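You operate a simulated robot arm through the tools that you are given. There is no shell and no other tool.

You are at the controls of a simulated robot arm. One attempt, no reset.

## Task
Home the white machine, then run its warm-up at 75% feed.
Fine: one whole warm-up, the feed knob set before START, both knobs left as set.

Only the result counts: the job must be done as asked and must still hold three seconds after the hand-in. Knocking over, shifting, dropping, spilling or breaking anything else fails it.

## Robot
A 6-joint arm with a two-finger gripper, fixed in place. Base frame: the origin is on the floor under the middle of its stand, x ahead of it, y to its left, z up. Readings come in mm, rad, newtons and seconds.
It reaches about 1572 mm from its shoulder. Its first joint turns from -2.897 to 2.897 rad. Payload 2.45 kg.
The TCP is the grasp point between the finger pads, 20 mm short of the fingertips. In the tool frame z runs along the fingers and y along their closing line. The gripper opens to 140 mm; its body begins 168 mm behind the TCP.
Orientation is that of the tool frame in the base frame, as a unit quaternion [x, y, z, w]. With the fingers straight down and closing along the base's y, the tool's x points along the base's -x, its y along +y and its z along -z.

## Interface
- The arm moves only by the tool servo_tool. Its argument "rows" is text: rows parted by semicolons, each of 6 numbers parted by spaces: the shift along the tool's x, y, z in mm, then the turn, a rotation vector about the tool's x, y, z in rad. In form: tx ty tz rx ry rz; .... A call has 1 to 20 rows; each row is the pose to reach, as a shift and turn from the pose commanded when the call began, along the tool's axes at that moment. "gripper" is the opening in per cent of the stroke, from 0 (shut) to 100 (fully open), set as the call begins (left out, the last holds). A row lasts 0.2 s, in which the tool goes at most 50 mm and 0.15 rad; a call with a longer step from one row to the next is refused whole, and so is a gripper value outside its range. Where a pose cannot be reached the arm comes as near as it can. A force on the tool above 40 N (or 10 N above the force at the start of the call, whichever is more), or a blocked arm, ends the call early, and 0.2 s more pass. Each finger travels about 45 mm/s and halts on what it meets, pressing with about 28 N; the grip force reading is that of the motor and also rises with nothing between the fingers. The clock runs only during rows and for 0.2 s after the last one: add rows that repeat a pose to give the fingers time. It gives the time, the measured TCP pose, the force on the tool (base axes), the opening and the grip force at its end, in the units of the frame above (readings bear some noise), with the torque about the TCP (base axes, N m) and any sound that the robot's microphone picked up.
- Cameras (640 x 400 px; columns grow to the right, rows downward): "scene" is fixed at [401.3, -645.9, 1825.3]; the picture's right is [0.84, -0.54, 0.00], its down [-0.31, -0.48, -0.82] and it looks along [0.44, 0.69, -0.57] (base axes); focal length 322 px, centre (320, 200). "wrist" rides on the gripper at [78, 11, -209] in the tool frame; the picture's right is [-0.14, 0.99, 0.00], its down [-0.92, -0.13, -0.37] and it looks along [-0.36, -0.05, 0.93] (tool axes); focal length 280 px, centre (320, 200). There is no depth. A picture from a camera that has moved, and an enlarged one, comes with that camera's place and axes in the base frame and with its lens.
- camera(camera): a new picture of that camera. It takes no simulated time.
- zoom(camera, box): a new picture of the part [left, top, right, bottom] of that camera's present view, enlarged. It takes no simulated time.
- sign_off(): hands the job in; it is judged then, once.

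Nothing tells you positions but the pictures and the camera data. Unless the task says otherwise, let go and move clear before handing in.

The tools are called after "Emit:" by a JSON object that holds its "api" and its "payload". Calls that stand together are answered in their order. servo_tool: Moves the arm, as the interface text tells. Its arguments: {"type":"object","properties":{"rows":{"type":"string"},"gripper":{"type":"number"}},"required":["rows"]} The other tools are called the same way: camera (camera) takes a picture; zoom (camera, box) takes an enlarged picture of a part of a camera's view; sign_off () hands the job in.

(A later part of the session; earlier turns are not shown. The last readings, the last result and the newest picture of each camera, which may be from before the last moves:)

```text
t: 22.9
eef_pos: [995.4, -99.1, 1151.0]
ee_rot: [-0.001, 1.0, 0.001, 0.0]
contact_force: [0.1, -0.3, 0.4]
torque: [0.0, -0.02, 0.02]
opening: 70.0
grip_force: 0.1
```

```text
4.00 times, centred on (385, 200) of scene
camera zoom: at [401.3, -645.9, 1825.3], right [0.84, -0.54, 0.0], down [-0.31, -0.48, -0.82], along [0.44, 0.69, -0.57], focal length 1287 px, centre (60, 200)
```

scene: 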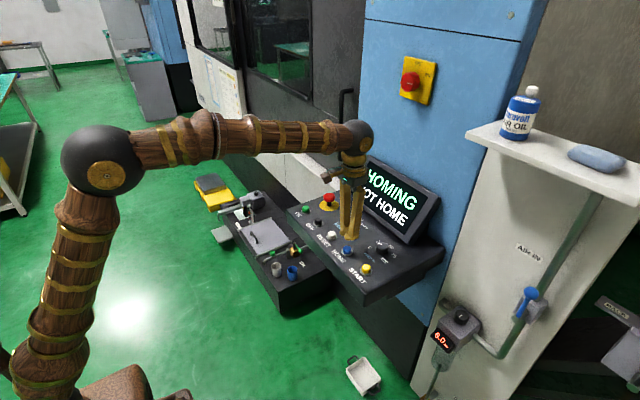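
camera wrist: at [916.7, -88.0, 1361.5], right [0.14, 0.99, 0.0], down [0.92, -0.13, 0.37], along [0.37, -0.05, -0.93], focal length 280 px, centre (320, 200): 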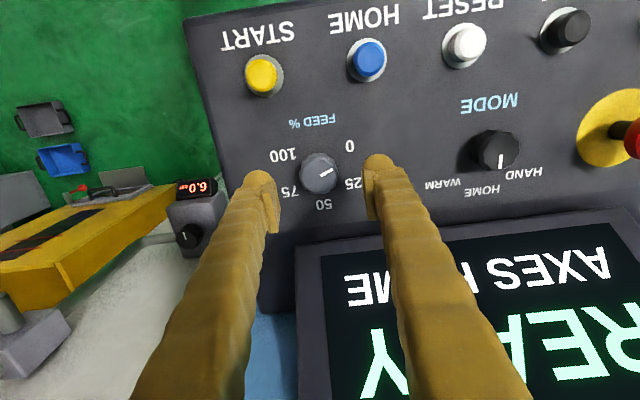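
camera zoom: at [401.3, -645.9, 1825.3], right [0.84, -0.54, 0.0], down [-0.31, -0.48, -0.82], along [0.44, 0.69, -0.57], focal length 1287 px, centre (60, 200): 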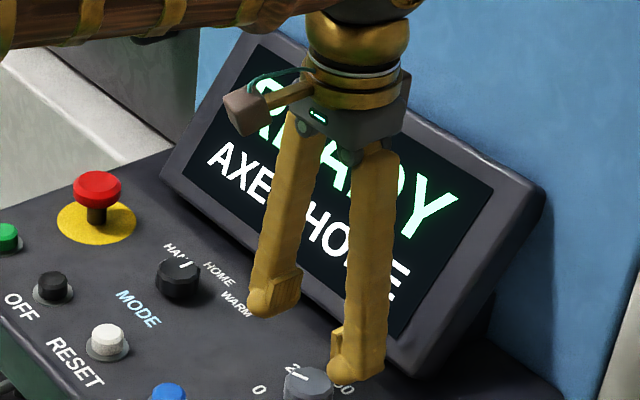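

The screen now reads READY / AXES HOME, so homing is done. Next is the FEED knob. I'm zooming in to measure the pointer against the 75 mark.

Emit:
{"api": "zoom", "payload": {"camera": "wrist", "box": [240, 120, 400, 230]}}

Emit:
{"api": "zoom", "payload": {"camera": "wrist", "box": [280, 135, 360, 215]}}

```text
3.64 times, centred on (320, 175) of wrist
camera zoom: at [916.7, -88.0, 1361.5], right [0.14, 0.99, 0.0], down [0.92, -0.13, 0.37], along [0.37, -0.05, -0.93], focal length 1020 px, centre (320, 291)
```

zoom: 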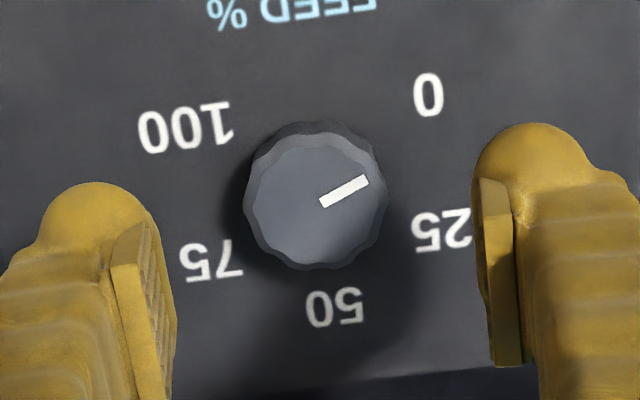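

```text
5.00 times, centred on (320, 175) of wrist
camera zoom: at [916.7, -88.0, 1361.5], right [0.14, 0.99, 0.0], down [0.92, -0.13, 0.37], along [0.37, -0.05, -0.93], focal length 1402 px, centre (320, 325)
```

zoom: 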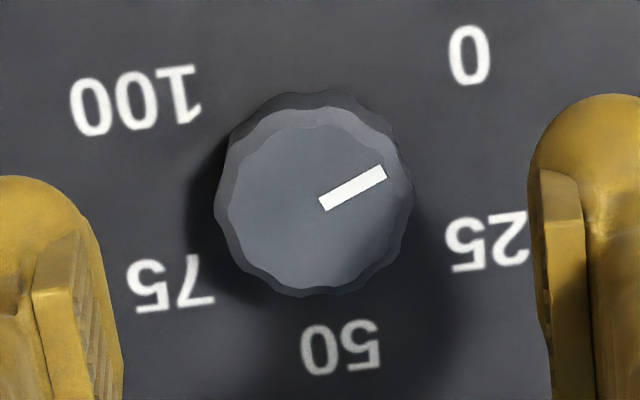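

The label ring fits a circle centred at (997.3, -100.4), with 0 at +120°, 50 at 0° and 75 at -60°. The pointer is at about +111°, or roughly 4–5%, so it needs about 171° clockwise. I'll do that in two grips of about 85° each. First I'm centring and pre-rotating counter-clockwise above the knob.

Emit:
{"api": "servo_tool", "payload": {"rows": "-1 -0.6 0 0 0 -0.15; -2 -1.3 0 0 0 -0.3; -2 -1.3 0 0 0 -0.45; -2 -1.3 0 0 0 -0.6; -2 -1.3 0 0 0 -0.75; -2 -1.3 0 0 0 -0.75; -2 -1.3 0 0 0 -0.75", "gripper": 50}}

Emit:
{"api": "servo_tool", "payload": {"rows": "0 0 20 0 0 0; 0 0 35 0 0 0; 0 0 45 0 0 0; 0 0 45 0 0 0; 0 0 45 0 0 0", "gripper": 50}}

Emit:
{"api": "zoom", "payload": {"camera": "wrist", "box": [240, 130, 400, 250]}}

Emit:
{"api": "zoom", "payload": {"camera": "scene", "box": [350, 200, 430, 270]}}

```text
t: 24.5
eef_pos: [998.5, -101.1, 1151.8]
ee_rot: [-0.367, 0.93, 0.0, 0.001]
contact_force: [-0.5, -0.8, 1.4]
torque: [0.0, 0.02, 0.0]
opening: 69.9
grip_force: 0.0
```

```text
t: 25.7
eef_pos: [998.5, -102.5, 1107.3]
ee_rot: [-0.367, 0.93, 0.0, 0.0]
contact_force: [0.5, -0.3, -1.0]
torque: [0.0, 0.04, 0.0]
opening: 70.0
grip_force: 0.0
```

```text
3.33 times, centred on (320, 190) of wrist
camera zoom: at [932.3, -147.1, 1318.2], right [-0.58, 0.82, 0.0], down [0.76, 0.53, 0.37], along [0.3, 0.21, -0.93], focal length 935 px, centre (320, 233)
```

zoom: 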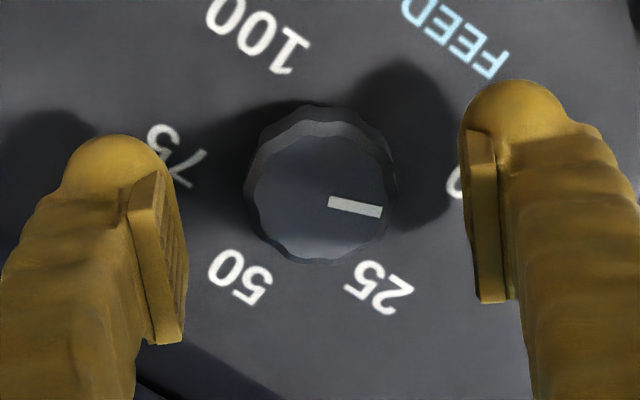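

```text
5.71 times, centred on (390, 235) of scene
camera zoom: at [401.3, -645.9, 1825.3], right [0.84, -0.54, 0.0], down [-0.31, -0.48, -0.82], along [0.44, 0.69, -0.57], focal length 1838 px, centre (-80, 0)
```

zoom: 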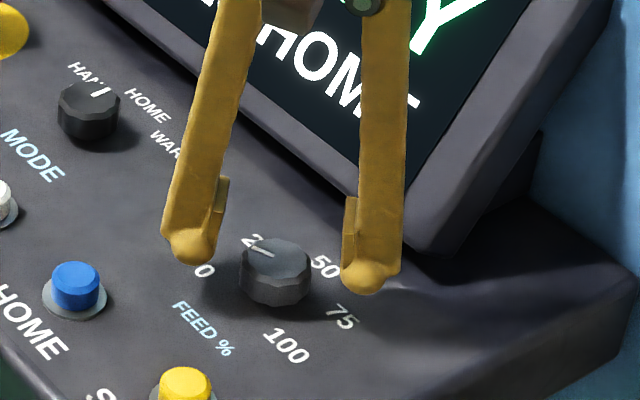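

The knob is centred to within about 2 mm. I'm descending the last 18 mm and closing on it.

Emit:
{"api": "servo_tool", "payload": {"rows": "-0.5 0 5 0 0 0; -1 0 10 0 0 0; -1 0 14 0 0 0; -1 0 17.5 0 0 0; -1 0 17.5 0 0 0", "gripper": 50}}

Emit:
{"api": "servo_tool", "payload": {"rows": "0 0 0 0 0 0; 0 0 0 0 0 0; 0 0 0 0 0 0; 0 0 0 0 0 0", "gripper": 20}}

Emit:
{"api": "zoom", "payload": {"camera": "wrist", "box": [240, 130, 400, 250]}}

```text
t: 26.9
eef_pos: [998.5, -100.5, 1091.4]
ee_rot: [-0.367, 0.93, 0.0, 0.001]
contact_force: [0.4, -0.3, -0.1]
torque: [-0.02, 0.01, 0.02]
opening: 69.8
grip_force: 0.3
```

```text
t: 27.9
eef_pos: [998.8, -101.2, 1089.9]
ee_rot: [-0.368, 0.93, 0.001, 0.001]
contact_force: [2.2, -2.4, -0.3]
torque: [0.0, -0.01, 0.01]
opening: 38.5
grip_force: 44.2
```

```text
3.33 times, centred on (320, 190) of wrist
camera zoom: at [932.7, -146.7, 1301.5], right [-0.58, 0.82, 0.0], down [0.76, 0.53, 0.37], along [0.3, 0.21, -0.93], focal length 935 px, centre (320, 233)
```

zoom: 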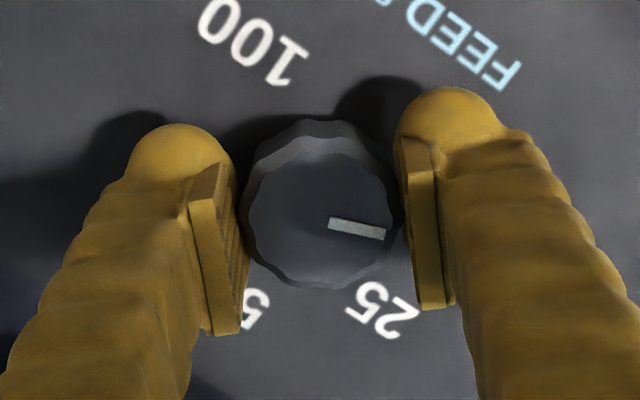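

The grip is balanced, with almost no side load. I'm turning slowly clockwise by 1.5 rad.

Emit:
{"api": "servo_tool", "payload": {"rows": "0 0 0 0 0 0.08; 0 0 0 0 0 0.16; 0 0 0 0 0 0.24; 0 0 0 0 0 0.32; 0 0 0 0 0 0.4; 0 0 0 0 0 0.48; 0 0 0 0 0 0.56; 0 0 0 0 0 0.64; 0 0 0 0 0 0.72; 0 0 0 0 0 0.8; 0 0 0 0 0 0.88; 0 0 0 0 0 0.96; 0 0 0 0 0 1.04; 0 0 0 0 0 1.12; 0 0 0 0 0 1.2; 0 0 0 0 0 1.28; 0 0 0 0 0 1.36; 0 0 0 0 0 1.44; 0 0 0 0 0 1.5; 0 0 0 0 0 1.5", "gripper": 20}}

Emit:
{"api": "zoom", "payload": {"camera": "wrist", "box": [240, 130, 400, 250]}}

```text
t: 32.1
eef_pos: [998.2, -99.1, 1090.4]
ee_rot: [0.366, 0.931, 0.001, 0.001]
contact_force: [22.7, 14.0, 25.0]
torque: [0.1, -0.37, 0.04]
opening: 38.6
grip_force: 44.7
```

```text
3.33 times, centred on (320, 190) of wrist
camera zoom: at [947.2, -38.4, 1301.3], right [0.77, 0.63, 0.0], down [0.59, -0.72, 0.37], along [0.24, -0.28, -0.93], focal length 935 px, centre (320, 233)
```

zoom: 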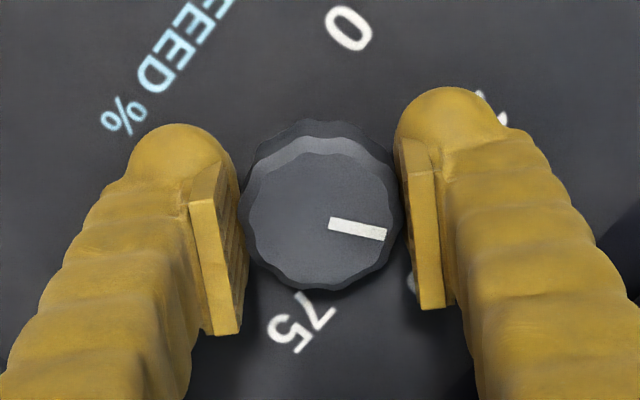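

The pointer followed through the full 86° turn. I'm releasing, lifting just clear, rotating the empty gripper back, and re-measuring the pointer.

Emit:
{"api": "servo_tool", "payload": {"rows": "0 0 0 0 0 0; 0 0 0 0 0 0; 0 0 0 0 0 0; 0 0 0 0 0 0", "gripper": 50}}

Emit:
{"api": "servo_tool", "payload": {"rows": "0 0 -20 0 0 0; 0 0 -60 0 0 0; 0 0 -60 0 0 -0.15; 0 0 -60 0 0 -0.3; 0 0 -60 0 0 -0.45; 0 0 -60 0 0 -0.6; 0 0 -60 0 0 -0.75; 0 0 -60 0 0 -0.75; 0 0 -60 0 0 -0.75", "gripper": 50}}

Emit:
{"api": "zoom", "payload": {"camera": "wrist", "box": [280, 135, 360, 215]}}

Emit:
{"api": "camera", "payload": {"camera": "scene"}}

```text
t: 33.1
eef_pos: [999.6, -99.9, 1091.3]
ee_rot: [0.365, 0.931, 0.002, 0.001]
contact_force: [-0.1, 0.0, 0.0]
torque: [0.02, 0.01, 0.01]
opening: 70.1
grip_force: 0.0
```

```text
t: 35.1
eef_pos: [998.9, -99.3, 1150.1]
ee_rot: [-0.001, 1.0, 0.001, 0.001]
contact_force: [-0.1, 0.3, 0.0]
torque: [-0.01, -0.01, 0.02]
opening: 69.8
grip_force: 0.1
```

```text
5.00 times, centred on (320, 175) of wrist
camera zoom: at [919.4, -89.8, 1360.4], right [0.13, 0.99, 0.0], down [0.92, -0.13, 0.37], along [0.37, -0.05, -0.93], focal length 1402 px, centre (320, 325)
```

zoom: 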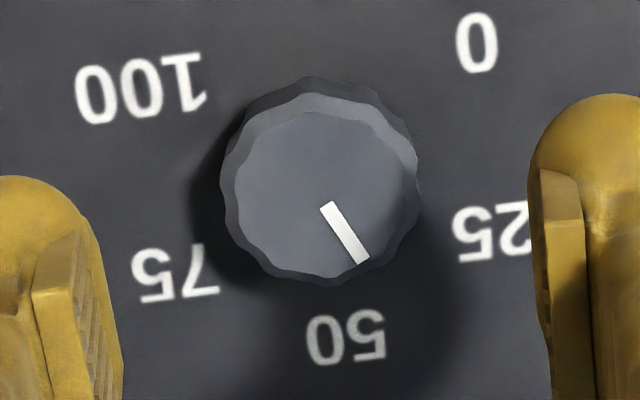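

```text
taken
```

scene: 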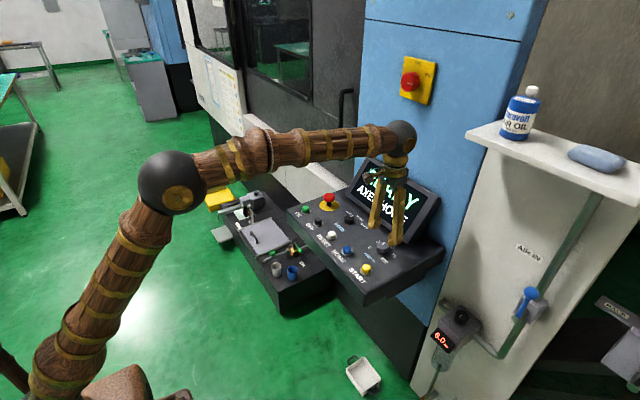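

The pointer is now at about +22.5° (≈41%), so about 82.3° (1.437 rad) remains to reach the 75 mark. I'm pre-rotating, descending and re-gripping.

Emit:
{"api": "servo_tool", "payload": {"rows": "-0.5 0.4 0 0 0 -0.14; -0.8 0.6 0 0 0 -0.28; -0.8 0.6 0 0 0 -0.42; -0.8 0.6 0 0 0 -0.56; -0.8 0.6 0 0 0 -0.72; -0.8 0.6 0 0 0 -0.72; -0.8 0.6 0 0 0 -0.72", "gripper": 50}}

Emit:
{"api": "servo_tool", "payload": {"rows": "0 0 20 0 0 0; 0 0 35 0 0 0; 0 0 45 0 0 0; 0 0 52 0 0 0; 0 0 57 0 0 0; 0 0 60 0 0 0; 0 0 60 0 0 0", "gripper": 50}}

Emit:
{"api": "zoom", "payload": {"camera": "wrist", "box": [240, 130, 400, 250]}}

```text
refused: row 5 steps farther than a row can; nothing moved
```

```text
t: 36.7
eef_pos: [1000.1, -99.4, 1089.7]
ee_rot: [-0.002, 1.0, 0.001, 0.001]
contact_force: [0.2, 0.4, -0.1]
torque: [0.0, -0.01, -0.01]
opening: 70.0
grip_force: 0.0
```

```text
3.33 times, centred on (320, 190) of wrist
camera zoom: at [919.6, -89.0, 1300.4], right [0.14, 0.99, 0.0], down [0.92, -0.13, 0.37], along [0.37, -0.05, -0.93], focal length 935 px, centre (320, 233)
```

zoom: 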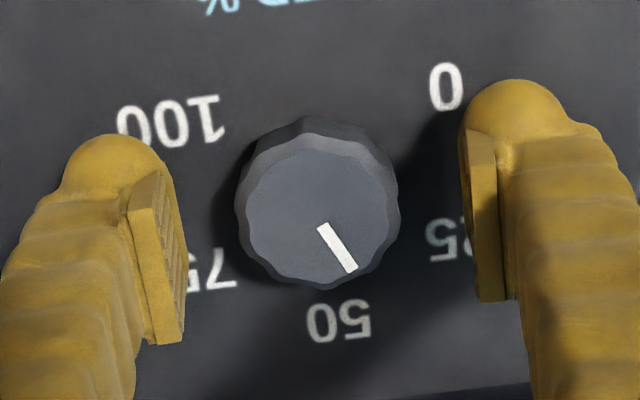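

The pre-rotation was refused because one step was slightly too large, but the descent did run, so the open fingers straddle the knob without touching it. I'll rotate the open gripper in place around the knob, with small enough steps.

Emit:
{"api": "servo_tool", "payload": {"rows": "-0.4 0.3 0 0 0 -0.12; -0.5 0.5 0 0 0 -0.24; -0.5 0.5 0 0 0 -0.36; -0.5 0.5 0 0 0 -0.48; -0.5 0.5 0 0 0 -0.6; -0.5 0.5 0 0 0 -0.72; -0.5 0.5 0 0 0 -0.72; -0.5 0.5 0 0 0 -0.72", "gripper": 50}}

Emit:
{"api": "servo_tool", "payload": {"rows": "0 0 0 0 0 0; 0 0 0 0 0 0; 0 0 0 0 0 0; 0 0 0 0 0 0", "gripper": 20}}

Emit:
{"api": "zoom", "payload": {"camera": "wrist", "box": [240, 130, 400, 250]}}

```text
t: 38.5
eef_pos: [1000.2, -98.3, 1088.8]
ee_rot: [-0.354, 0.935, 0.001, 0.0]
contact_force: [0.1, 0.4, -0.5]
torque: [0.02, -0.02, -0.01]
opening: 70.1
grip_force: 0.0
```

```text
t: 39.5
eef_pos: [1001.1, -100.5, 1089.2]
ee_rot: [-0.352, 0.936, 0.0, 0.002]
contact_force: [12.4, -10.4, -0.2]
torque: [-0.11, -0.19, 0.02]
opening: 38.5
grip_force: 43.7
```

```text
3.33 times, centred on (320, 190) of wrist
camera zoom: at [932.5, -143.3, 1300.2], right [-0.55, 0.83, 0.0], down [0.77, 0.51, 0.37], along [0.31, 0.2, -0.93], focal length 935 px, centre (320, 233)
```

zoom: 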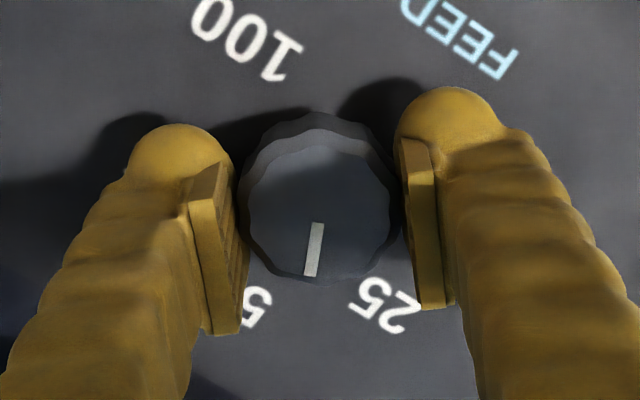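

The grip is a couple of millimetres off-centre. I'm opening, correcting by (+1.8, -0.6) mm in the tool frame, and gripping again.

Emit:
{"api": "servo_tool", "payload": {"rows": "0 0 0 0 0 0; 0 0 0 0 0 0; 1.8 -0.6 0 0 0 0; 1.8 -0.6 0 0 0 0", "gripper": 45}}

Emit:
{"api": "servo_tool", "payload": {"rows": "0 0 0 0 0 0; 0 0 0 0 0 0; 0 0 0 0 0 0; 0 0 0 0 0 0", "gripper": 20}}

Emit:
{"api": "zoom", "payload": {"camera": "wrist", "box": [240, 130, 400, 250]}}

```text
t: 40.5
eef_pos: [997.9, -99.9, 1090.0]
ee_rot: [-0.353, 0.936, 0.0, 0.001]
contact_force: [-1.5, 0.5, 0.1]
torque: [-0.02, -0.01, 0.0]
opening: 63.2
grip_force: 0.0
```

```text
t: 41.5
eef_pos: [999.2, -100.6, 1089.2]
ee_rot: [-0.353, 0.935, 0.001, 0.002]
contact_force: [-2.1, 0.5, 0.7]
torque: [0.01, 0.0, 0.02]
opening: 38.2
grip_force: 45.0
```

```text
3.33 times, centred on (320, 190) of wrist
camera zoom: at [931.5, -144.6, 1300.4], right [-0.55, 0.83, 0.0], down [0.77, 0.51, 0.37], along [0.31, 0.2, -0.93], focal length 935 px, centre (320, 233)
```

zoom: 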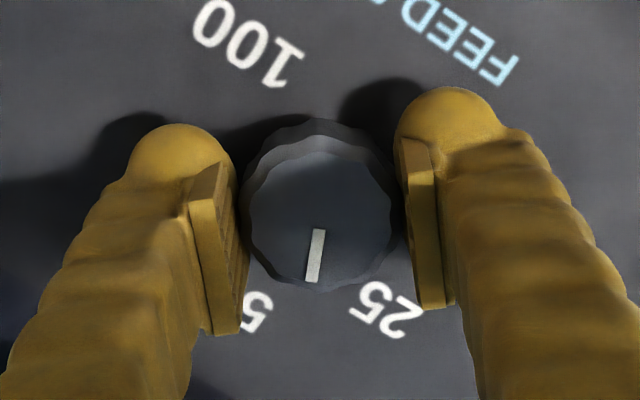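

The grip is balanced now. I'm turning clockwise by 1.42 rad toward 75, then I'll measure and trim if needed.

Emit:
{"api": "servo_tool", "payload": {"rows": "0 0 0 0 0 0.08; 0 0 0 0 0 0.16; 0 0 0 0 0 0.24; 0 0 0 0 0 0.32; 0 0 0 0 0 0.4; 0 0 0 0 0 0.48; 0 0 0 0 0 0.56; 0 0 0 0 0 0.64; 0 0 0 0 0 0.72; 0 0 0 0 0 0.8; 0 0 0 0 0 0.88; 0 0 0 0 0 0.96; 0 0 0 0 0 1.04; 0 0 0 0 0 1.12; 0 0 0 0 0 1.2; 0 0 0 0 0 1.28; 0 0 0 0 0 1.34; 0 0 0 0 0 1.38; 0 0 0 0 0 1.42; 0 0 0 0 0 1.42", "gripper": 20}}

Emit:
{"api": "zoom", "payload": {"camera": "wrist", "box": [240, 130, 400, 250]}}

```text
t: 45.3
eef_pos: [999.0, -100.8, 1089.4]
ee_rot: [0.312, 0.95, 0.001, 0.001]
contact_force: [-1.4, 5.4, 0.8]
torque: [0.08, 0.05, 0.01]
opening: 38.5
grip_force: 45.5
stopped in row 18: the force on the tool passed its limit at 41 N (the readings are from after the stop); the commanded pose is now the measured one
```

```text
3.33 times, centred on (320, 190) of wrist
camera zoom: at [940.6, -44.7, 1300.4], right [0.7, 0.72, 0.0], down [0.66, -0.65, 0.37], along [0.27, -0.26, -0.93], focal length 935 px, centre (320, 233)
```

zoom: 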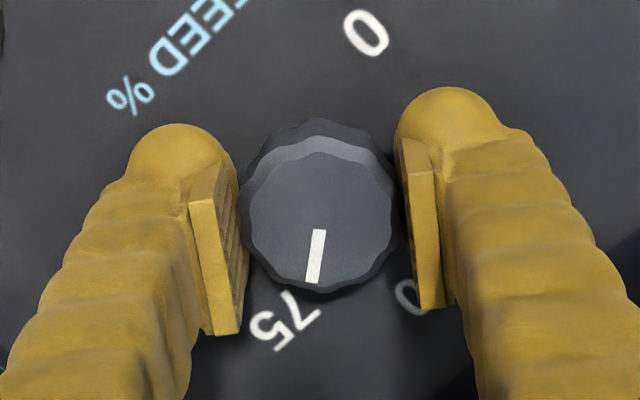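

The turn stopped at 1.356 rad on internal load, which has since relaxed. I'm finishing the remaining 0.064 rad gently.

Emit:
{"api": "servo_tool", "payload": {"rows": "0 0 0 0 0 0.02; 0 0 0 0 0 0.04; 0 0 0 0 0 0.064; 0 0 0 0 0 0.064", "gripper": 20}}

Emit:
{"api": "servo_tool", "payload": {"rows": "0 0 0 0 0 0; 0 0 0 0 0 0; 0 0 0 0 0 0; 0 0 0 0 0 0", "gripper": 50}}

Emit:
{"api": "servo_tool", "payload": {"rows": "0 0 -20 0 0 0; 0 0 -60 0 0 0; 0 0 -60 0 0 -0.14; 0 0 -60 0 0 -0.28; 0 0 -60 0 0 -0.42; 0 0 -60 0 0 -0.56; 0 0 -60 0 0 -0.698; 0 0 -60 0 0 -0.698; 0 0 -60 0 0 -0.698", "gripper": 50}}

Emit:
{"api": "zoom", "payload": {"camera": "wrist", "box": [280, 135, 360, 215]}}

Emit:
{"api": "camera", "payload": {"camera": "wrist"}}

Emit:
{"api": "zoom", "payload": {"camera": "scene", "box": [350, 210, 420, 270]}}

```text
t: 46.3
eef_pos: [998.7, -100.5, 1090.5]
ee_rot: [0.343, 0.939, 0.001, 0.0]
contact_force: [-9.8, 15.3, -0.3]
torque: [0.28, 0.22, 0.0]
opening: 38.4
grip_force: 45.0
```

```text
t: 47.3
eef_pos: [999.8, -100.2, 1089.5]
ee_rot: [0.343, 0.939, 0.001, 0.001]
contact_force: [0.3, -0.1, -0.8]
torque: [0.0, -0.02, 0.0]
opening: 69.8
grip_force: 0.1
```

```text
t: 49.3
eef_pos: [999.9, -101.6, 1148.7]
ee_rot: [0.001, 1.0, 0.0, 0.0]
contact_force: [0.4, -0.6, 0.0]
torque: [0.01, 0.02, -0.01]
opening: 69.9
grip_force: 0.0
```

```text
5.00 times, centred on (320, 175) of wrist
camera zoom: at [918.9, -90.0, 1359.8], right [0.14, 0.99, 0.0], down [0.92, -0.13, 0.37], along [0.37, -0.05, -0.93], focal length 1402 px, centre (320, 325)
```

zoom: 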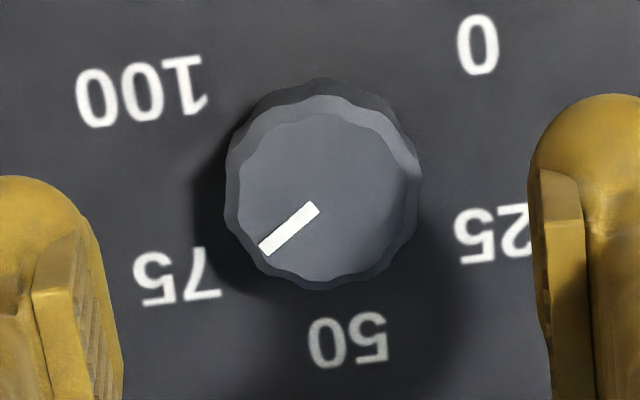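

```text
taken
camera wrist: at [918.9, -90.0, 1359.8], right [0.14, 0.99, 0.0], down [0.92, -0.13, 0.37], along [0.37, -0.05, -0.93], focal length 280 px, centre (320, 200)
```

wrist: 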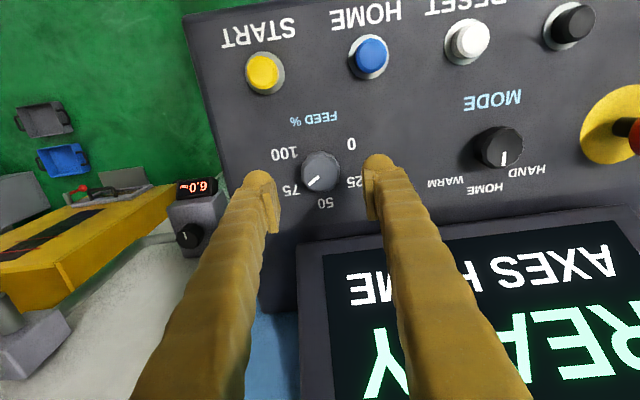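

```text
6.67 times, centred on (385, 240) of scene
camera zoom: at [401.3, -645.9, 1825.3], right [0.84, -0.54, 0.0], down [-0.31, -0.48, -0.82], along [0.44, 0.69, -0.57], focal length 2145 px, centre (-113, -67)
```

zoom: 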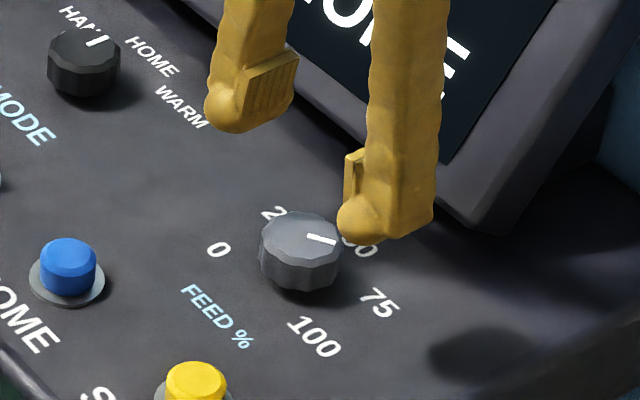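

FEED points close to 75; my estimate is -56° to -59°, or about 73.5–74.8%. I'm zooming in tightly for a more accurate reading before I decide on a trim.

Emit:
{"api": "zoom", "payload": {"camera": "wrist", "box": [298, 145, 346, 193]}}

Emit:
{"api": "zoom", "payload": {"camera": "scene", "box": [370, 230, 412, 265]}}

Emit:
{"api": "zoom", "payload": {"camera": "wrist", "box": [480, 110, 560, 190]}}

```text
8.33 times, centred on (322, 169) of wrist
camera zoom: at [918.9, -90.0, 1359.8], right [0.14, 0.99, 0.0], down [0.92, -0.13, 0.37], along [0.37, -0.05, -0.93], focal length 2337 px, centre (303, 458)
```

zoom: 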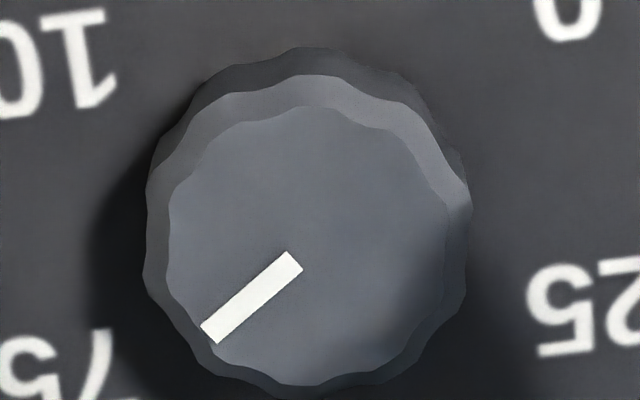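

```text
11.43 times, centred on (391, 248) of scene
camera zoom: at [401.3, -645.9, 1825.3], right [0.84, -0.54, 0.0], down [-0.31, -0.48, -0.82], along [0.44, 0.69, -0.57], focal length 3677 px, centre (-491, -343)
```

zoom: 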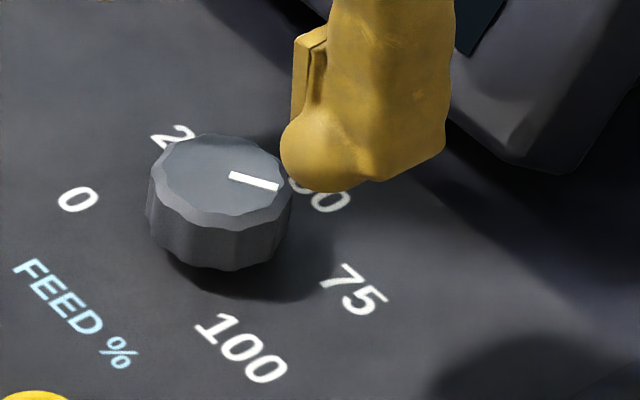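

```text
5.00 times, centred on (520, 150) of wrist
camera zoom: at [918.9, -90.0, 1359.8], right [0.14, 0.99, 0.0], down [0.92, -0.13, 0.37], along [0.37, -0.05, -0.93], focal length 1402 px, centre (-680, 450)
```

zoom: 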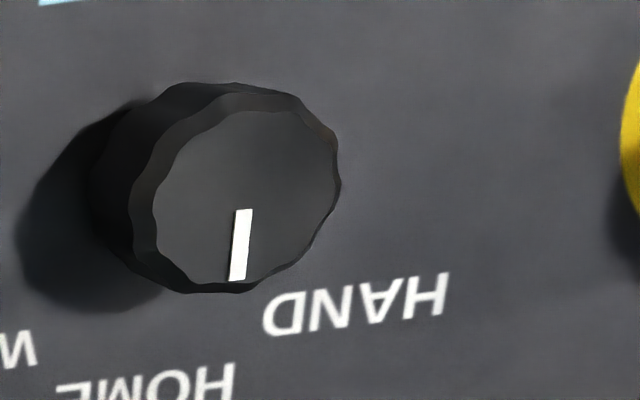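

A tighter measurement puts the pointer at about -56° (≈73.3%), and MODE checks out at 0.6°, so my measuring bias is small. FEED needs about 0.075 rad more. I'm descending again to re-grip and trim it.

Emit:
{"api": "servo_tool", "payload": {"rows": "0 0 20 0 0 0; 0 0 35 0 0 0; 0 0 45 0 0 0; 0 0 52 0 0 0; 0 0 57 0 0 0; 0 0 60 0 0 0; 0 0 60 0 0 0", "gripper": 50}}

Emit:
{"api": "servo_tool", "payload": {"rows": "0 0 0 0 0 0; 0 0 0 0 0 0; 0 0 0 0 0 0; 0 0 0 0 0 0", "gripper": 20}}

Emit:
{"api": "zoom", "payload": {"camera": "wrist", "box": [290, 160, 350, 220]}}

```text
t: 50.9
eef_pos: [998.0, -99.7, 1090.0]
ee_rot: [0.0, 1.0, 0.001, 0.001]
contact_force: [0.6, 0.7, 0.7]
torque: [0.02, -0.01, 0.01]
opening: 69.8
grip_force: 0.0
```

```text
t: 51.9
eef_pos: [998.9, -100.1, 1088.5]
ee_rot: [0.001, 1.0, 0.0, 0.001]
contact_force: [1.0, -9.4, -0.1]
torque: [-0.1, -0.08, -0.02]
opening: 38.7
grip_force: 44.1
```

```text
6.67 times, centred on (320, 190) of wrist
camera zoom: at [918.6, -89.4, 1299.8], right [0.14, 0.99, 0.0], down [0.92, -0.13, 0.37], along [0.37, -0.05, -0.93], focal length 1869 px, centre (320, 267)
```

zoom: 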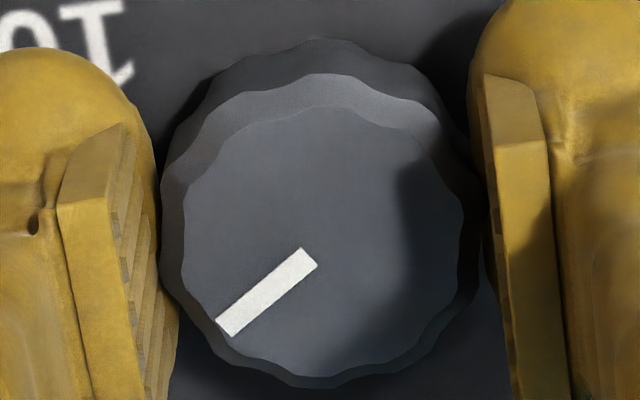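

From here the pointer measures -56.3°, which agrees. I'm turning 0.068 rad more, then re-measuring while still gripped.

Emit:
{"api": "servo_tool", "payload": {"rows": "0 0 0 0 0 0.02; 0 0 0 0 0 0.045; 0 0 0 0 0 0.068; 0 0 0 0 0 0.068", "gripper": 20}}

Emit:
{"api": "servo_tool", "payload": {"rows": "0 0 0 0 0 0; 0 0 0 0 0 0; 0 0 0 0 0 0; 0 0 0 0 0 0", "gripper": 50}}

Emit:
{"api": "servo_tool", "payload": {"rows": "0 0 -20 0 0 0; 0 0 -60 0 0 -0.068; 0 0 -60 0 0 -0.068; 0 0 -60 0 0 -0.068", "gripper": 50}}

Emit:
{"api": "zoom", "payload": {"camera": "wrist", "box": [298, 145, 346, 193]}}

Emit:
{"api": "zoom", "payload": {"camera": "wrist", "box": [280, 135, 360, 215]}}

Emit:
{"api": "zoom", "payload": {"camera": "scene", "box": [370, 230, 412, 265]}}

```text
t: 52.9
eef_pos: [997.7, -99.9, 1090.1]
ee_rot: [0.036, 0.999, 0.001, 0.001]
contact_force: [4.2, -17.4, 4.9]
torque: [-0.21, -0.11, -0.05]
opening: 38.8
grip_force: 45.4
```

```text
t: 53.9
eef_pos: [998.3, -99.8, 1088.8]
ee_rot: [0.035, 0.999, 0.001, 0.001]
contact_force: [-0.3, -0.1, -0.6]
torque: [-0.02, 0.01, -0.02]
opening: 69.7
grip_force: 0.1
```

```text
t: 54.9
eef_pos: [998.3, -99.6, 1148.3]
ee_rot: [0.001, 1.0, 0.0, 0.001]
contact_force: [0.4, 0.0, 0.0]
torque: [0.02, -0.01, 0.01]
opening: 70.0
grip_force: 0.1
```

```text
8.33 times, centred on (322, 169) of wrist
camera zoom: at [917.6, -89.3, 1357.8], right [0.14, 0.99, 0.0], down [0.92, -0.13, 0.37], along [0.37, -0.05, -0.93], focal length 2337 px, centre (303, 458)
```

zoom: 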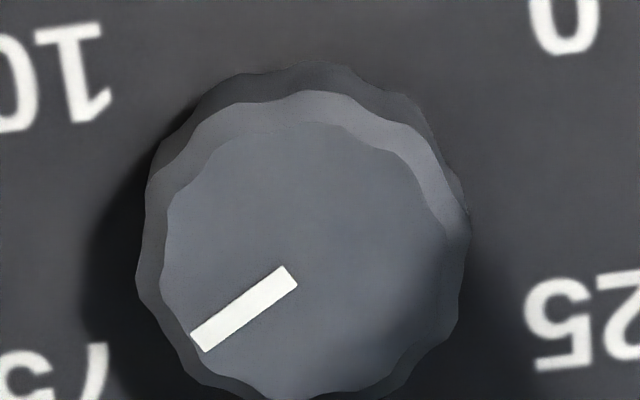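

```text
5.00 times, centred on (320, 175) of wrist
camera zoom: at [917.6, -89.3, 1357.8], right [0.14, 0.99, 0.0], down [0.92, -0.13, 0.37], along [0.37, -0.05, -0.93], focal length 1402 px, centre (320, 325)
```

zoom: 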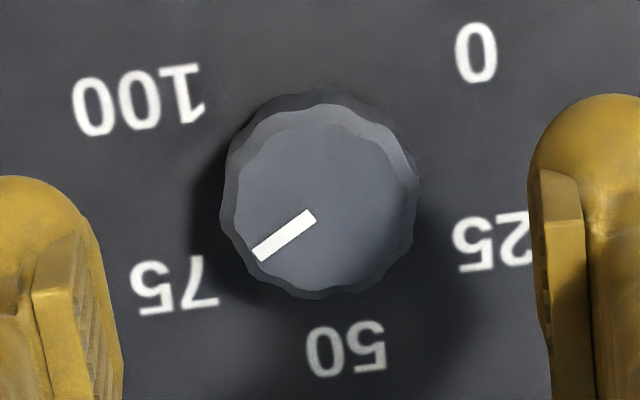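

```text
11.43 times, centred on (391, 248) of scene
camera zoom: at [401.3, -645.9, 1825.3], right [0.84, -0.54, 0.0], down [-0.31, -0.48, -0.82], along [0.44, 0.69, -0.57], focal length 3677 px, centre (-491, -343)
```

zoom: 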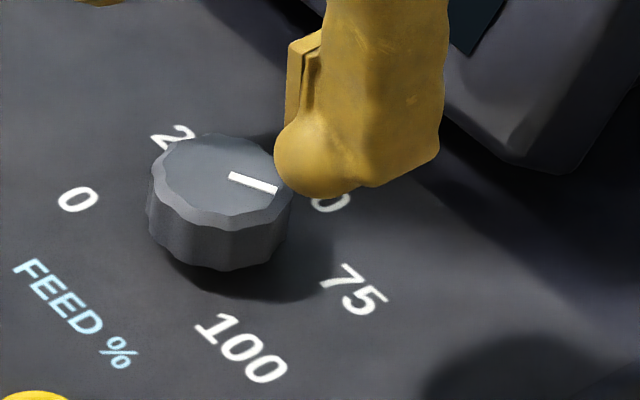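

FEED now measures about -60.5° (≈75%). I'm moving back above the MODE knob to switch it from HOME to WARM.

Emit:
{"api": "servo_tool", "payload": {"rows": "0 45 0 0 0 0; 0 90 0 0 0 0; 0 135 0 0 0 0; 0 180.5 0 0 0 0; 0 180.5 0 0 0 0; 0 180.5 0 0 0 0; 0 180.5 0 0 0 0", "gripper": 50}}

Emit:
{"api": "zoom", "payload": {"camera": "wrist", "box": [240, 120, 400, 230]}}

```text
t: 56.5
eef_pos: [1000.5, 78.3, 1147.7]
ee_rot: [0.001, 1.0, 0.001, 0.002]
contact_force: [0.1, -0.1, -0.1]
torque: [0.02, -0.01, -0.01]
opening: 70.1
grip_force: 0.0
```

```text
3.64 times, centred on (320, 175) of wrist
camera zoom: at [921.1, 88.6, 1358.3], right [0.14, 0.99, 0.0], down [0.92, -0.13, 0.37], along [0.37, -0.05, -0.93], focal length 1020 px, centre (320, 291)
```

zoom: 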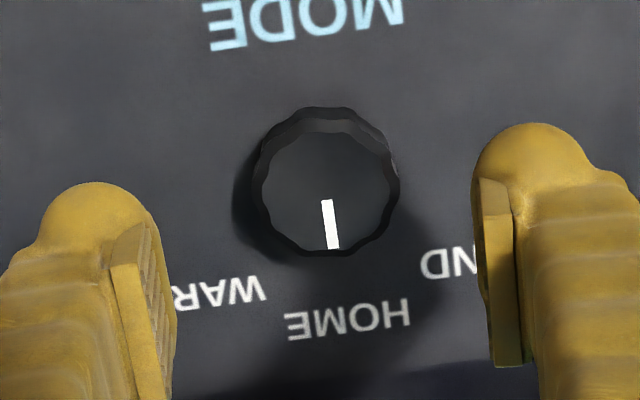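

The knob is about 2 mm further toward +y than the tool. I'm correcting, pre-rotating -0.39 rad so the turn is symmetric, and then descending.

Emit:
{"api": "servo_tool", "payload": {"rows": "0.5 1.1 0 0 0 -0.13; 1 2.2 0 0 0 -0.26; 1 2.2 0 0 0 -0.39; 1 2.2 0 0 0 -0.39; 1 2.2 0 0 0 -0.39", "gripper": 50}}

Emit:
{"api": "servo_tool", "payload": {"rows": "0 0 20 0 0 0; 0 0 35 0 0 0; 0 0 45 0 0 0; 0 0 52 0 0 0; 0 0 57 0 0 0; 0 0 59 0 0 0; 0 0 59 0 0 0; 0 0 59 0 0 0", "gripper": 50}}

Emit:
{"api": "zoom", "payload": {"camera": "wrist", "box": [240, 130, 400, 250]}}

```text
t: 57.7
eef_pos: [999.3, 82.2, 1148.5]
ee_rot: [-0.192, 0.981, 0.0, 0.002]
contact_force: [0.5, -0.9, 0.0]
torque: [-0.01, 0.02, 0.0]
opening: 69.9
grip_force: 0.0
```

```text
t: 59.5
eef_pos: [998.6, 84.1, 1089.0]
ee_rot: [-0.193, 0.981, 0.0, 0.002]
contact_force: [-1.3, 0.8, 0.3]
torque: [0.01, -0.04, -0.01]
opening: 70.2
grip_force: 0.0
```

```text
3.33 times, centred on (320, 190) of wrist
camera zoom: at [919.8, 63.7, 1300.2], right [-0.25, 0.97, 0.0], down [0.9, 0.23, 0.37], along [0.36, 0.09, -0.93], focal length 935 px, centre (320, 233)
```

zoom: 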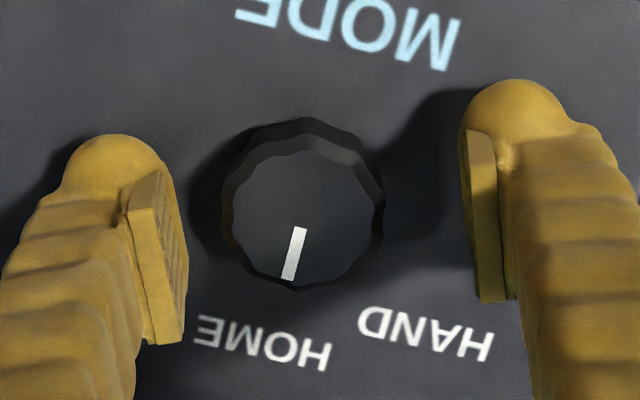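

After settling, the tool sits about 4 mm too far toward +y. I'm correcting by (+1.2, -3.8) mm in the tool frame before gripping.

Emit:
{"api": "servo_tool", "payload": {"rows": "0.6 -1.9 0 0 0 0; 1.2 -3.8 0 0 0 0; 1.2 -3.8 0 0 0 0; 1.2 -3.8 0 0 0 0; 1.2 -3.8 0 0 0 0", "gripper": 50}}

Emit:
{"api": "zoom", "payload": {"camera": "wrist", "box": [240, 130, 400, 250]}}

```text
t: 60.7
eef_pos: [997.4, 80.1, 1092.4]
ee_rot: [-0.193, 0.981, 0.001, 0.001]
contact_force: [-0.3, 0.0, 0.3]
torque: [-0.02, 0.02, 0.02]
opening: 70.0
grip_force: 0.0
```

```text
3.33 times, centred on (320, 190) of wrist
camera zoom: at [920.1, 59.5, 1302.3], right [-0.25, 0.97, 0.0], down [0.9, 0.23, 0.37], along [0.36, 0.09, -0.93], focal length 935 px, centre (320, 233)
```

zoom: 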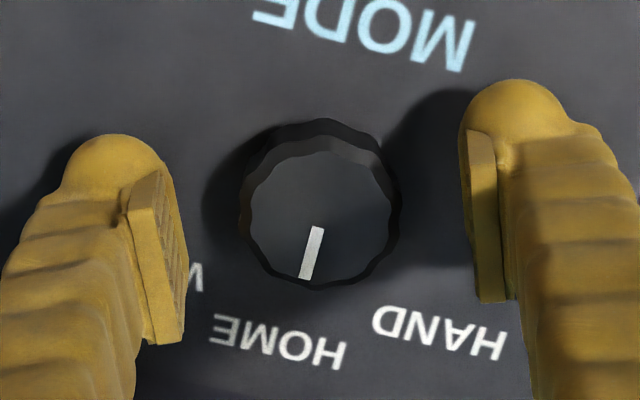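

The knob is centred at (320, 218) in the view, the same as the balanced grip earlier. I'm closing on it.

Emit:
{"api": "servo_tool", "payload": {"rows": "0 0 1 0 0 0; 0 0 1 0 0 0; 0 0 1 0 0 0; 0 0 1 0 0 0", "gripper": 20}}

Emit:
{"api": "zoom", "payload": {"camera": "wrist", "box": [240, 130, 400, 250]}}

```text
t: 61.7
eef_pos: [999.3, 79.0, 1091.0]
ee_rot: [-0.192, 0.981, 0.001, 0.002]
contact_force: [3.5, -7.7, -1.2]
torque: [-0.05, -0.13, -0.02]
opening: 38.7
grip_force: 43.8
```

```text
3.33 times, centred on (320, 190) of wrist
camera zoom: at [919.8, 59.3, 1300.7], right [-0.25, 0.97, 0.0], down [0.9, 0.23, 0.37], along [0.36, 0.09, -0.93], focal length 935 px, centre (320, 233)
```

zoom: 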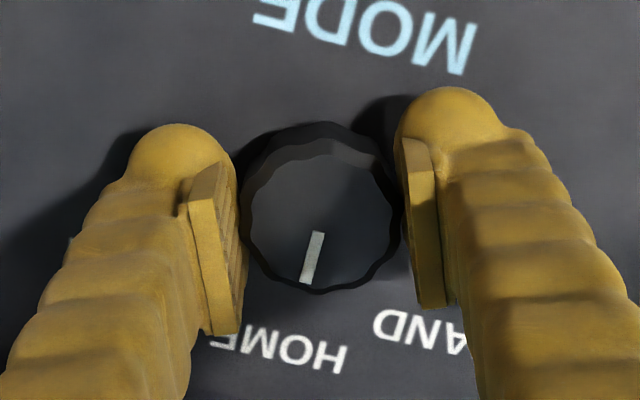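

The grip is good, with a side load of only about 8 N. I'm turning 0.785 rad clockwise, slowly, to WARM.

Emit:
{"api": "servo_tool", "payload": {"rows": "0 0 0 0 0 0.06; 0 0 0 0 0 0.12; 0 0 0 0 0 0.18; 0 0 0 0 0 0.24; 0 0 0 0 0 0.3; 0 0 0 0 0 0.36; 0 0 0 0 0 0.42; 0 0 0 0 0 0.48; 0 0 0 0 0 0.54; 0 0 0 0 0 0.6; 0 0 0 0 0 0.66; 0 0 0 0 0 0.72; 0 0 0 0 0 0.76; 0 0 0 0 0 0.79; 0 0 0 0 0 0.79", "gripper": 20}}

Emit:
{"api": "zoom", "payload": {"camera": "wrist", "box": [240, 130, 400, 250]}}

```text
t: 64.9
eef_pos: [998.8, 80.2, 1089.0]
ee_rot: [0.199, 0.98, 0.002, 0.002]
contact_force: [1.4, 34.3, 9.8]
torque: [0.4, -0.03, 0.77]
opening: 38.6
grip_force: 45.0
```

```text
3.33 times, centred on (320, 190) of wrist
camera zoom: at [928.5, 120.6, 1300.8], right [0.51, 0.86, 0.0], down [0.8, -0.48, 0.37], along [0.32, -0.19, -0.93], focal length 935 px, centre (320, 233)
```

zoom: 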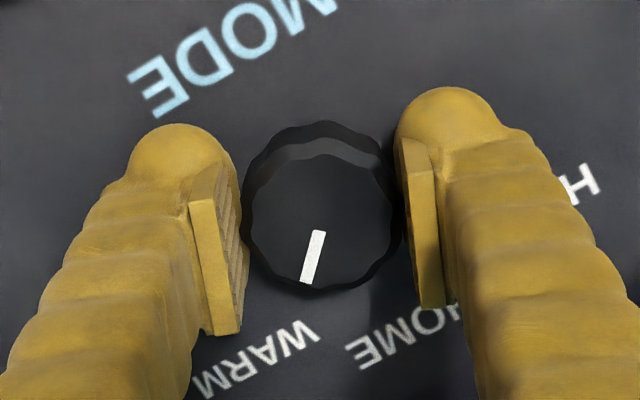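

The turn is complete at 0.787 rad, with a small end-stop torque as expected. I'm releasing, lifting and checking both knobs.

Emit:
{"api": "servo_tool", "payload": {"rows": "0 0 0 0 0 0; 0 0 0 0 0 0; 0 0 0 0 0 0; 0 0 0 0 0 0", "gripper": 50}}

Emit:
{"api": "servo_tool", "payload": {"rows": "0 0 -20 0 0 0; 0 0 -60 0 0 0; 0 0 -80 0 0 -0.13; 0 0 -80 0 0 -0.26; 0 0 -80 0 0 -0.4; 0 0 -80 0 0 -0.4; 0 0 -80 0 0 -0.4", "gripper": 50}}

Emit:
{"api": "camera", "payload": {"camera": "wrist"}}

Emit:
{"api": "zoom", "payload": {"camera": "wrist", "box": [280, 125, 380, 205]}}

Emit:
{"api": "zoom", "payload": {"camera": "scene", "box": [320, 180, 430, 270]}}

```text
t: 65.9
eef_pos: [997.7, 78.8, 1089.5]
ee_rot: [0.199, 0.98, 0.001, 0.001]
contact_force: [-1.5, 0.7, -0.5]
torque: [0.02, -0.01, -0.01]
opening: 70.0
grip_force: 0.0
```

```text
t: 67.5
eef_pos: [998.5, 80.2, 1171.2]
ee_rot: [0.0, 1.0, 0.001, 0.0]
contact_force: [0.2, -0.5, 0.0]
torque: [-0.01, -0.01, 0.02]
opening: 69.7
grip_force: 0.1
```

```text
taken
camera wrist: at [919.4, 90.7, 1379.7], right [0.14, 0.99, 0.0], down [0.92, -0.13, 0.37], along [0.37, -0.05, -0.93], focal length 280 px, centre (320, 200)
```

wrist: 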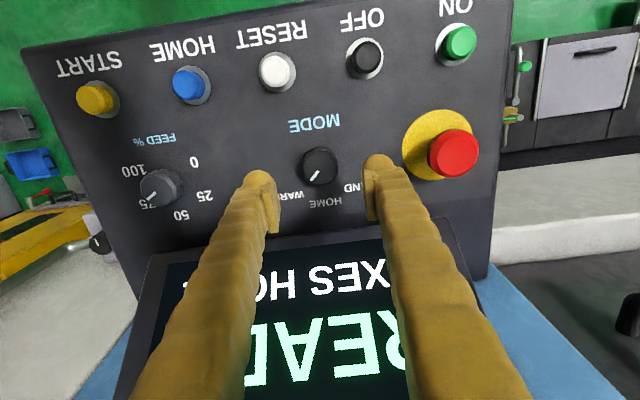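

```text
5.00 times, centred on (330, 165) of wrist
camera zoom: at [919.4, 90.7, 1379.7], right [0.14, 0.99, 0.0], down [0.92, -0.13, 0.37], along [0.37, -0.05, -0.93], focal length 1402 px, centre (270, 375)
```

zoom: 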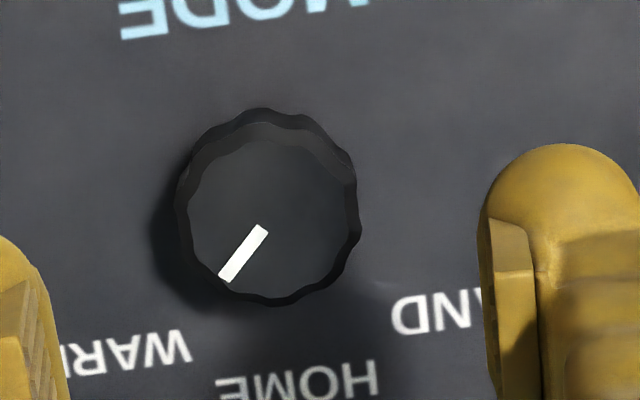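

```text
4.44 times, centred on (375, 225) of scene
camera zoom: at [401.3, -645.9, 1825.3], right [0.84, -0.54, 0.0], down [-0.31, -0.48, -0.82], along [0.44, 0.69, -0.57], focal length 1430 px, centre (76, 89)
```

zoom: 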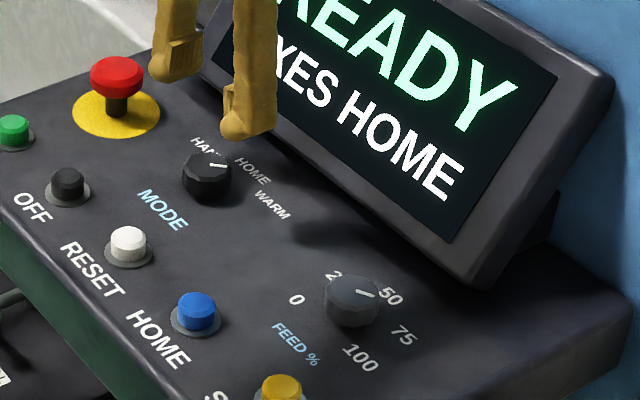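

MODE is at WARM (-45.4°) and FEED is still at 75, with the screen showing READY / AXES HOME. I'm closing the gripper and moving above the yellow START button, near (898, -134).

Emit:
{"api": "servo_tool", "payload": {"rows": "17 -36 0 0 0 0; 34 -72 0 0 0 0; 51 -108 0 0 0 0; 68 -144 0 0 0 0; 85 -180 0 0 0 0; 100.5 -214.2 0 0 0 0; 100.5 -214.2 20 0 0 0; 100.5 -214.2 20 0 0 0; 100.5 -214.2 20 0 0 0; 100.5 -214.2 20 0 0 0", "gripper": 0}}

Emit:
{"api": "camera", "payload": {"camera": "wrist"}}

Emit:
{"api": "zoom", "payload": {"camera": "wrist", "box": [270, 120, 370, 200]}}

Emit:
{"api": "zoom", "payload": {"camera": "scene", "box": [330, 215, 420, 285]}}

```text
t: 69.7
eef_pos: [896.8, -136.6, 1148.9]
ee_rot: [0.001, 1.0, 0.001, 0.0]
contact_force: [0.2, -0.3, -0.2]
torque: [-0.02, 0.01, 0.01]
opening: 0.0
grip_force: 27.6
```

```text
taken
camera wrist: at [816.1, -125.6, 1359.2], right [0.14, 0.99, 0.0], down [0.92, -0.13, 0.37], along [0.37, -0.05, -0.93], focal length 280 px, centre (320, 200)
```

wrist: 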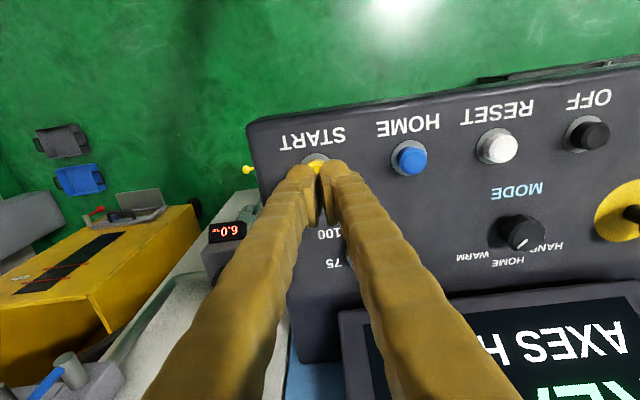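

```text
5.00 times, centred on (320, 160) of wrist
camera zoom: at [816.1, -125.6, 1359.2], right [0.14, 0.99, 0.0], down [0.92, -0.13, 0.37], along [0.37, -0.05, -0.93], focal length 1402 px, centre (320, 400)
```

zoom: 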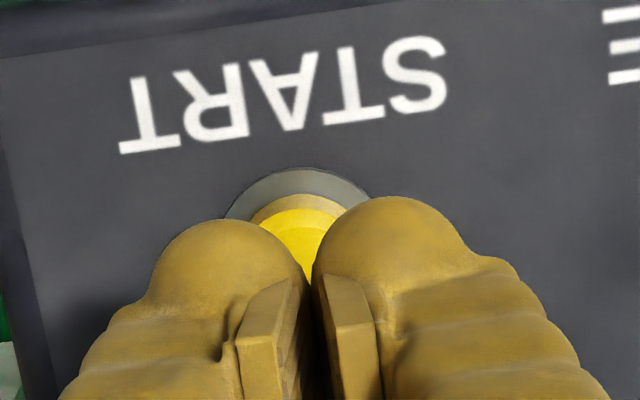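

```text
5.71 times, centred on (375, 250) of scene
camera zoom: at [401.3, -645.9, 1825.3], right [0.84, -0.54, 0.0], down [-0.31, -0.48, -0.82], along [0.44, 0.69, -0.57], focal length 1838 px, centre (6, -86)
```

zoom: 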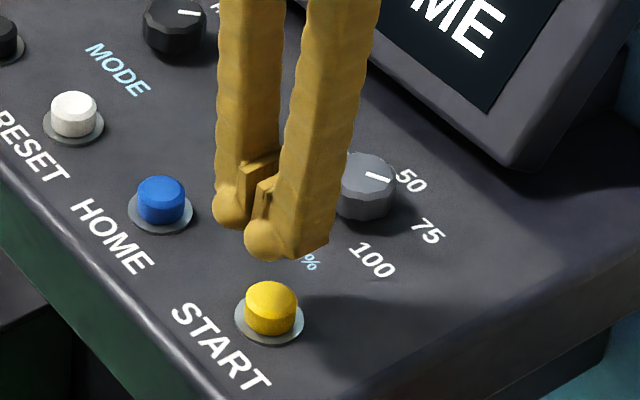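

The START bezel centre appears about 4.5 mm further toward -y and about 2 mm further toward +x than the tool. I'm shifting and coming down to just above the cap before re-measuring.

Emit:
{"api": "servo_tool", "payload": {"rows": "-1 -2.2 15 0 0 0; -1.5 -4.5 30 0 0 0; -1.5 -4.5 38 0 0 0; -1.5 -4.5 38 0 0 0; -1.5 -4.5 38 0 0 0; -1.5 -4.5 38 0 0 0", "gripper": 0}}

Emit:
{"api": "zoom", "payload": {"camera": "wrist", "box": [270, 120, 370, 200]}}

Emit:
{"api": "zoom", "payload": {"camera": "scene", "box": [340, 230, 400, 280]}}

```text
t: 71.1
eef_pos: [898.9, -139.8, 1112.8]
ee_rot: [0.001, 1.0, 0.001, 0.0]
contact_force: [-0.5, -0.6, -0.2]
torque: [-0.04, 0.01, 0.0]
opening: 0.0
grip_force: 28.0
```

```text
5.00 times, centred on (320, 160) of wrist
camera zoom: at [819.2, -129.3, 1322.0], right [0.14, 0.99, 0.0], down [0.92, -0.13, 0.37], along [0.37, -0.05, -0.93], focal length 1402 px, centre (320, 400)
```

zoom: 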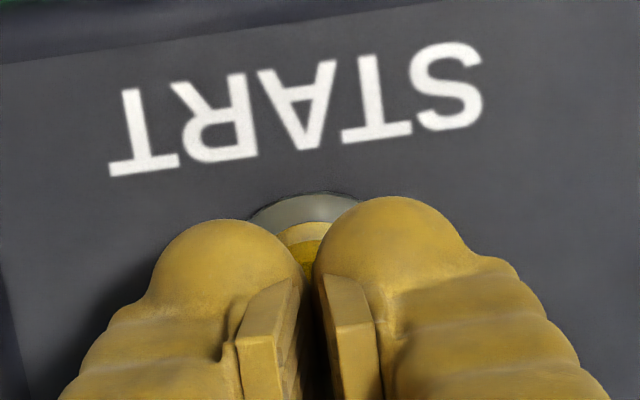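

```text
8.00 times, centred on (370, 255) of scene
camera zoom: at [401.3, -645.9, 1825.3], right [0.84, -0.54, 0.0], down [-0.31, -0.48, -0.82], along [0.44, 0.69, -0.57], focal length 2574 px, centre (-80, -240)
```

zoom: 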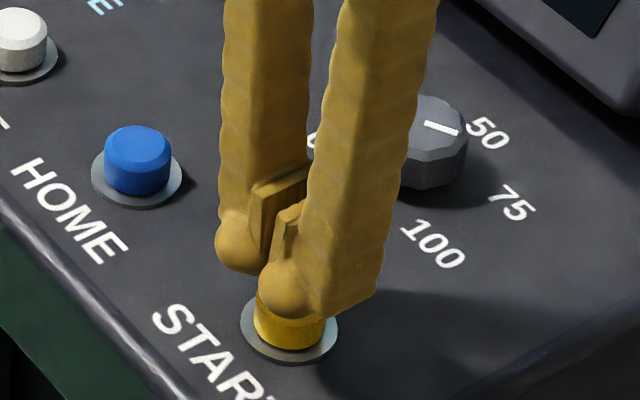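

The cap is still about 2 mm toward -y, which is within tolerance, but I'll trim it a little. I'm coming down slowly until the tips are just above the cap.

Emit:
{"api": "servo_tool", "payload": {"rows": "0 -1 4 0 0 0; 0 -2 8 0 0 0; 0 -2 11 0 0 0; 0 -2 11 0 0 0", "gripper": 0}}

Emit:
{"api": "zoom", "payload": {"camera": "scene", "box": [340, 230, 400, 280]}}

Emit:
{"api": "zoom", "payload": {"camera": "wrist", "box": [270, 120, 370, 200]}}

```text
t: 72.1
eef_pos: [898.9, -140.9, 1101.0]
ee_rot: [0.001, 1.0, 0.001, 0.001]
contact_force: [0.5, 0.2, 0.0]
torque: [-0.03, 0.0, -0.02]
opening: 0.0
grip_force: 27.3
```

```text
8.00 times, centred on (370, 255) of scene
camera zoom: at [401.3, -645.9, 1825.3], right [0.84, -0.54, 0.0], down [-0.31, -0.48, -0.82], along [0.44, 0.69, -0.57], focal length 2574 px, centre (-80, -240)
```

zoom: 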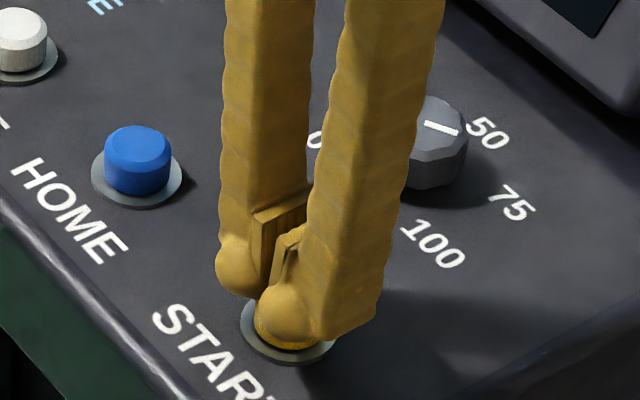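

```text
5.00 times, centred on (320, 160) of wrist
camera zoom: at [818.7, -131.2, 1311.2], right [0.14, 0.99, 0.0], down [0.92, -0.13, 0.37], along [0.37, -0.05, -0.93], focal length 1402 px, centre (320, 400)
```

zoom: 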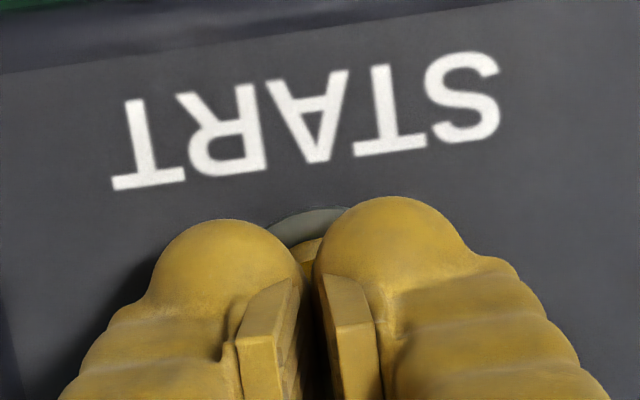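

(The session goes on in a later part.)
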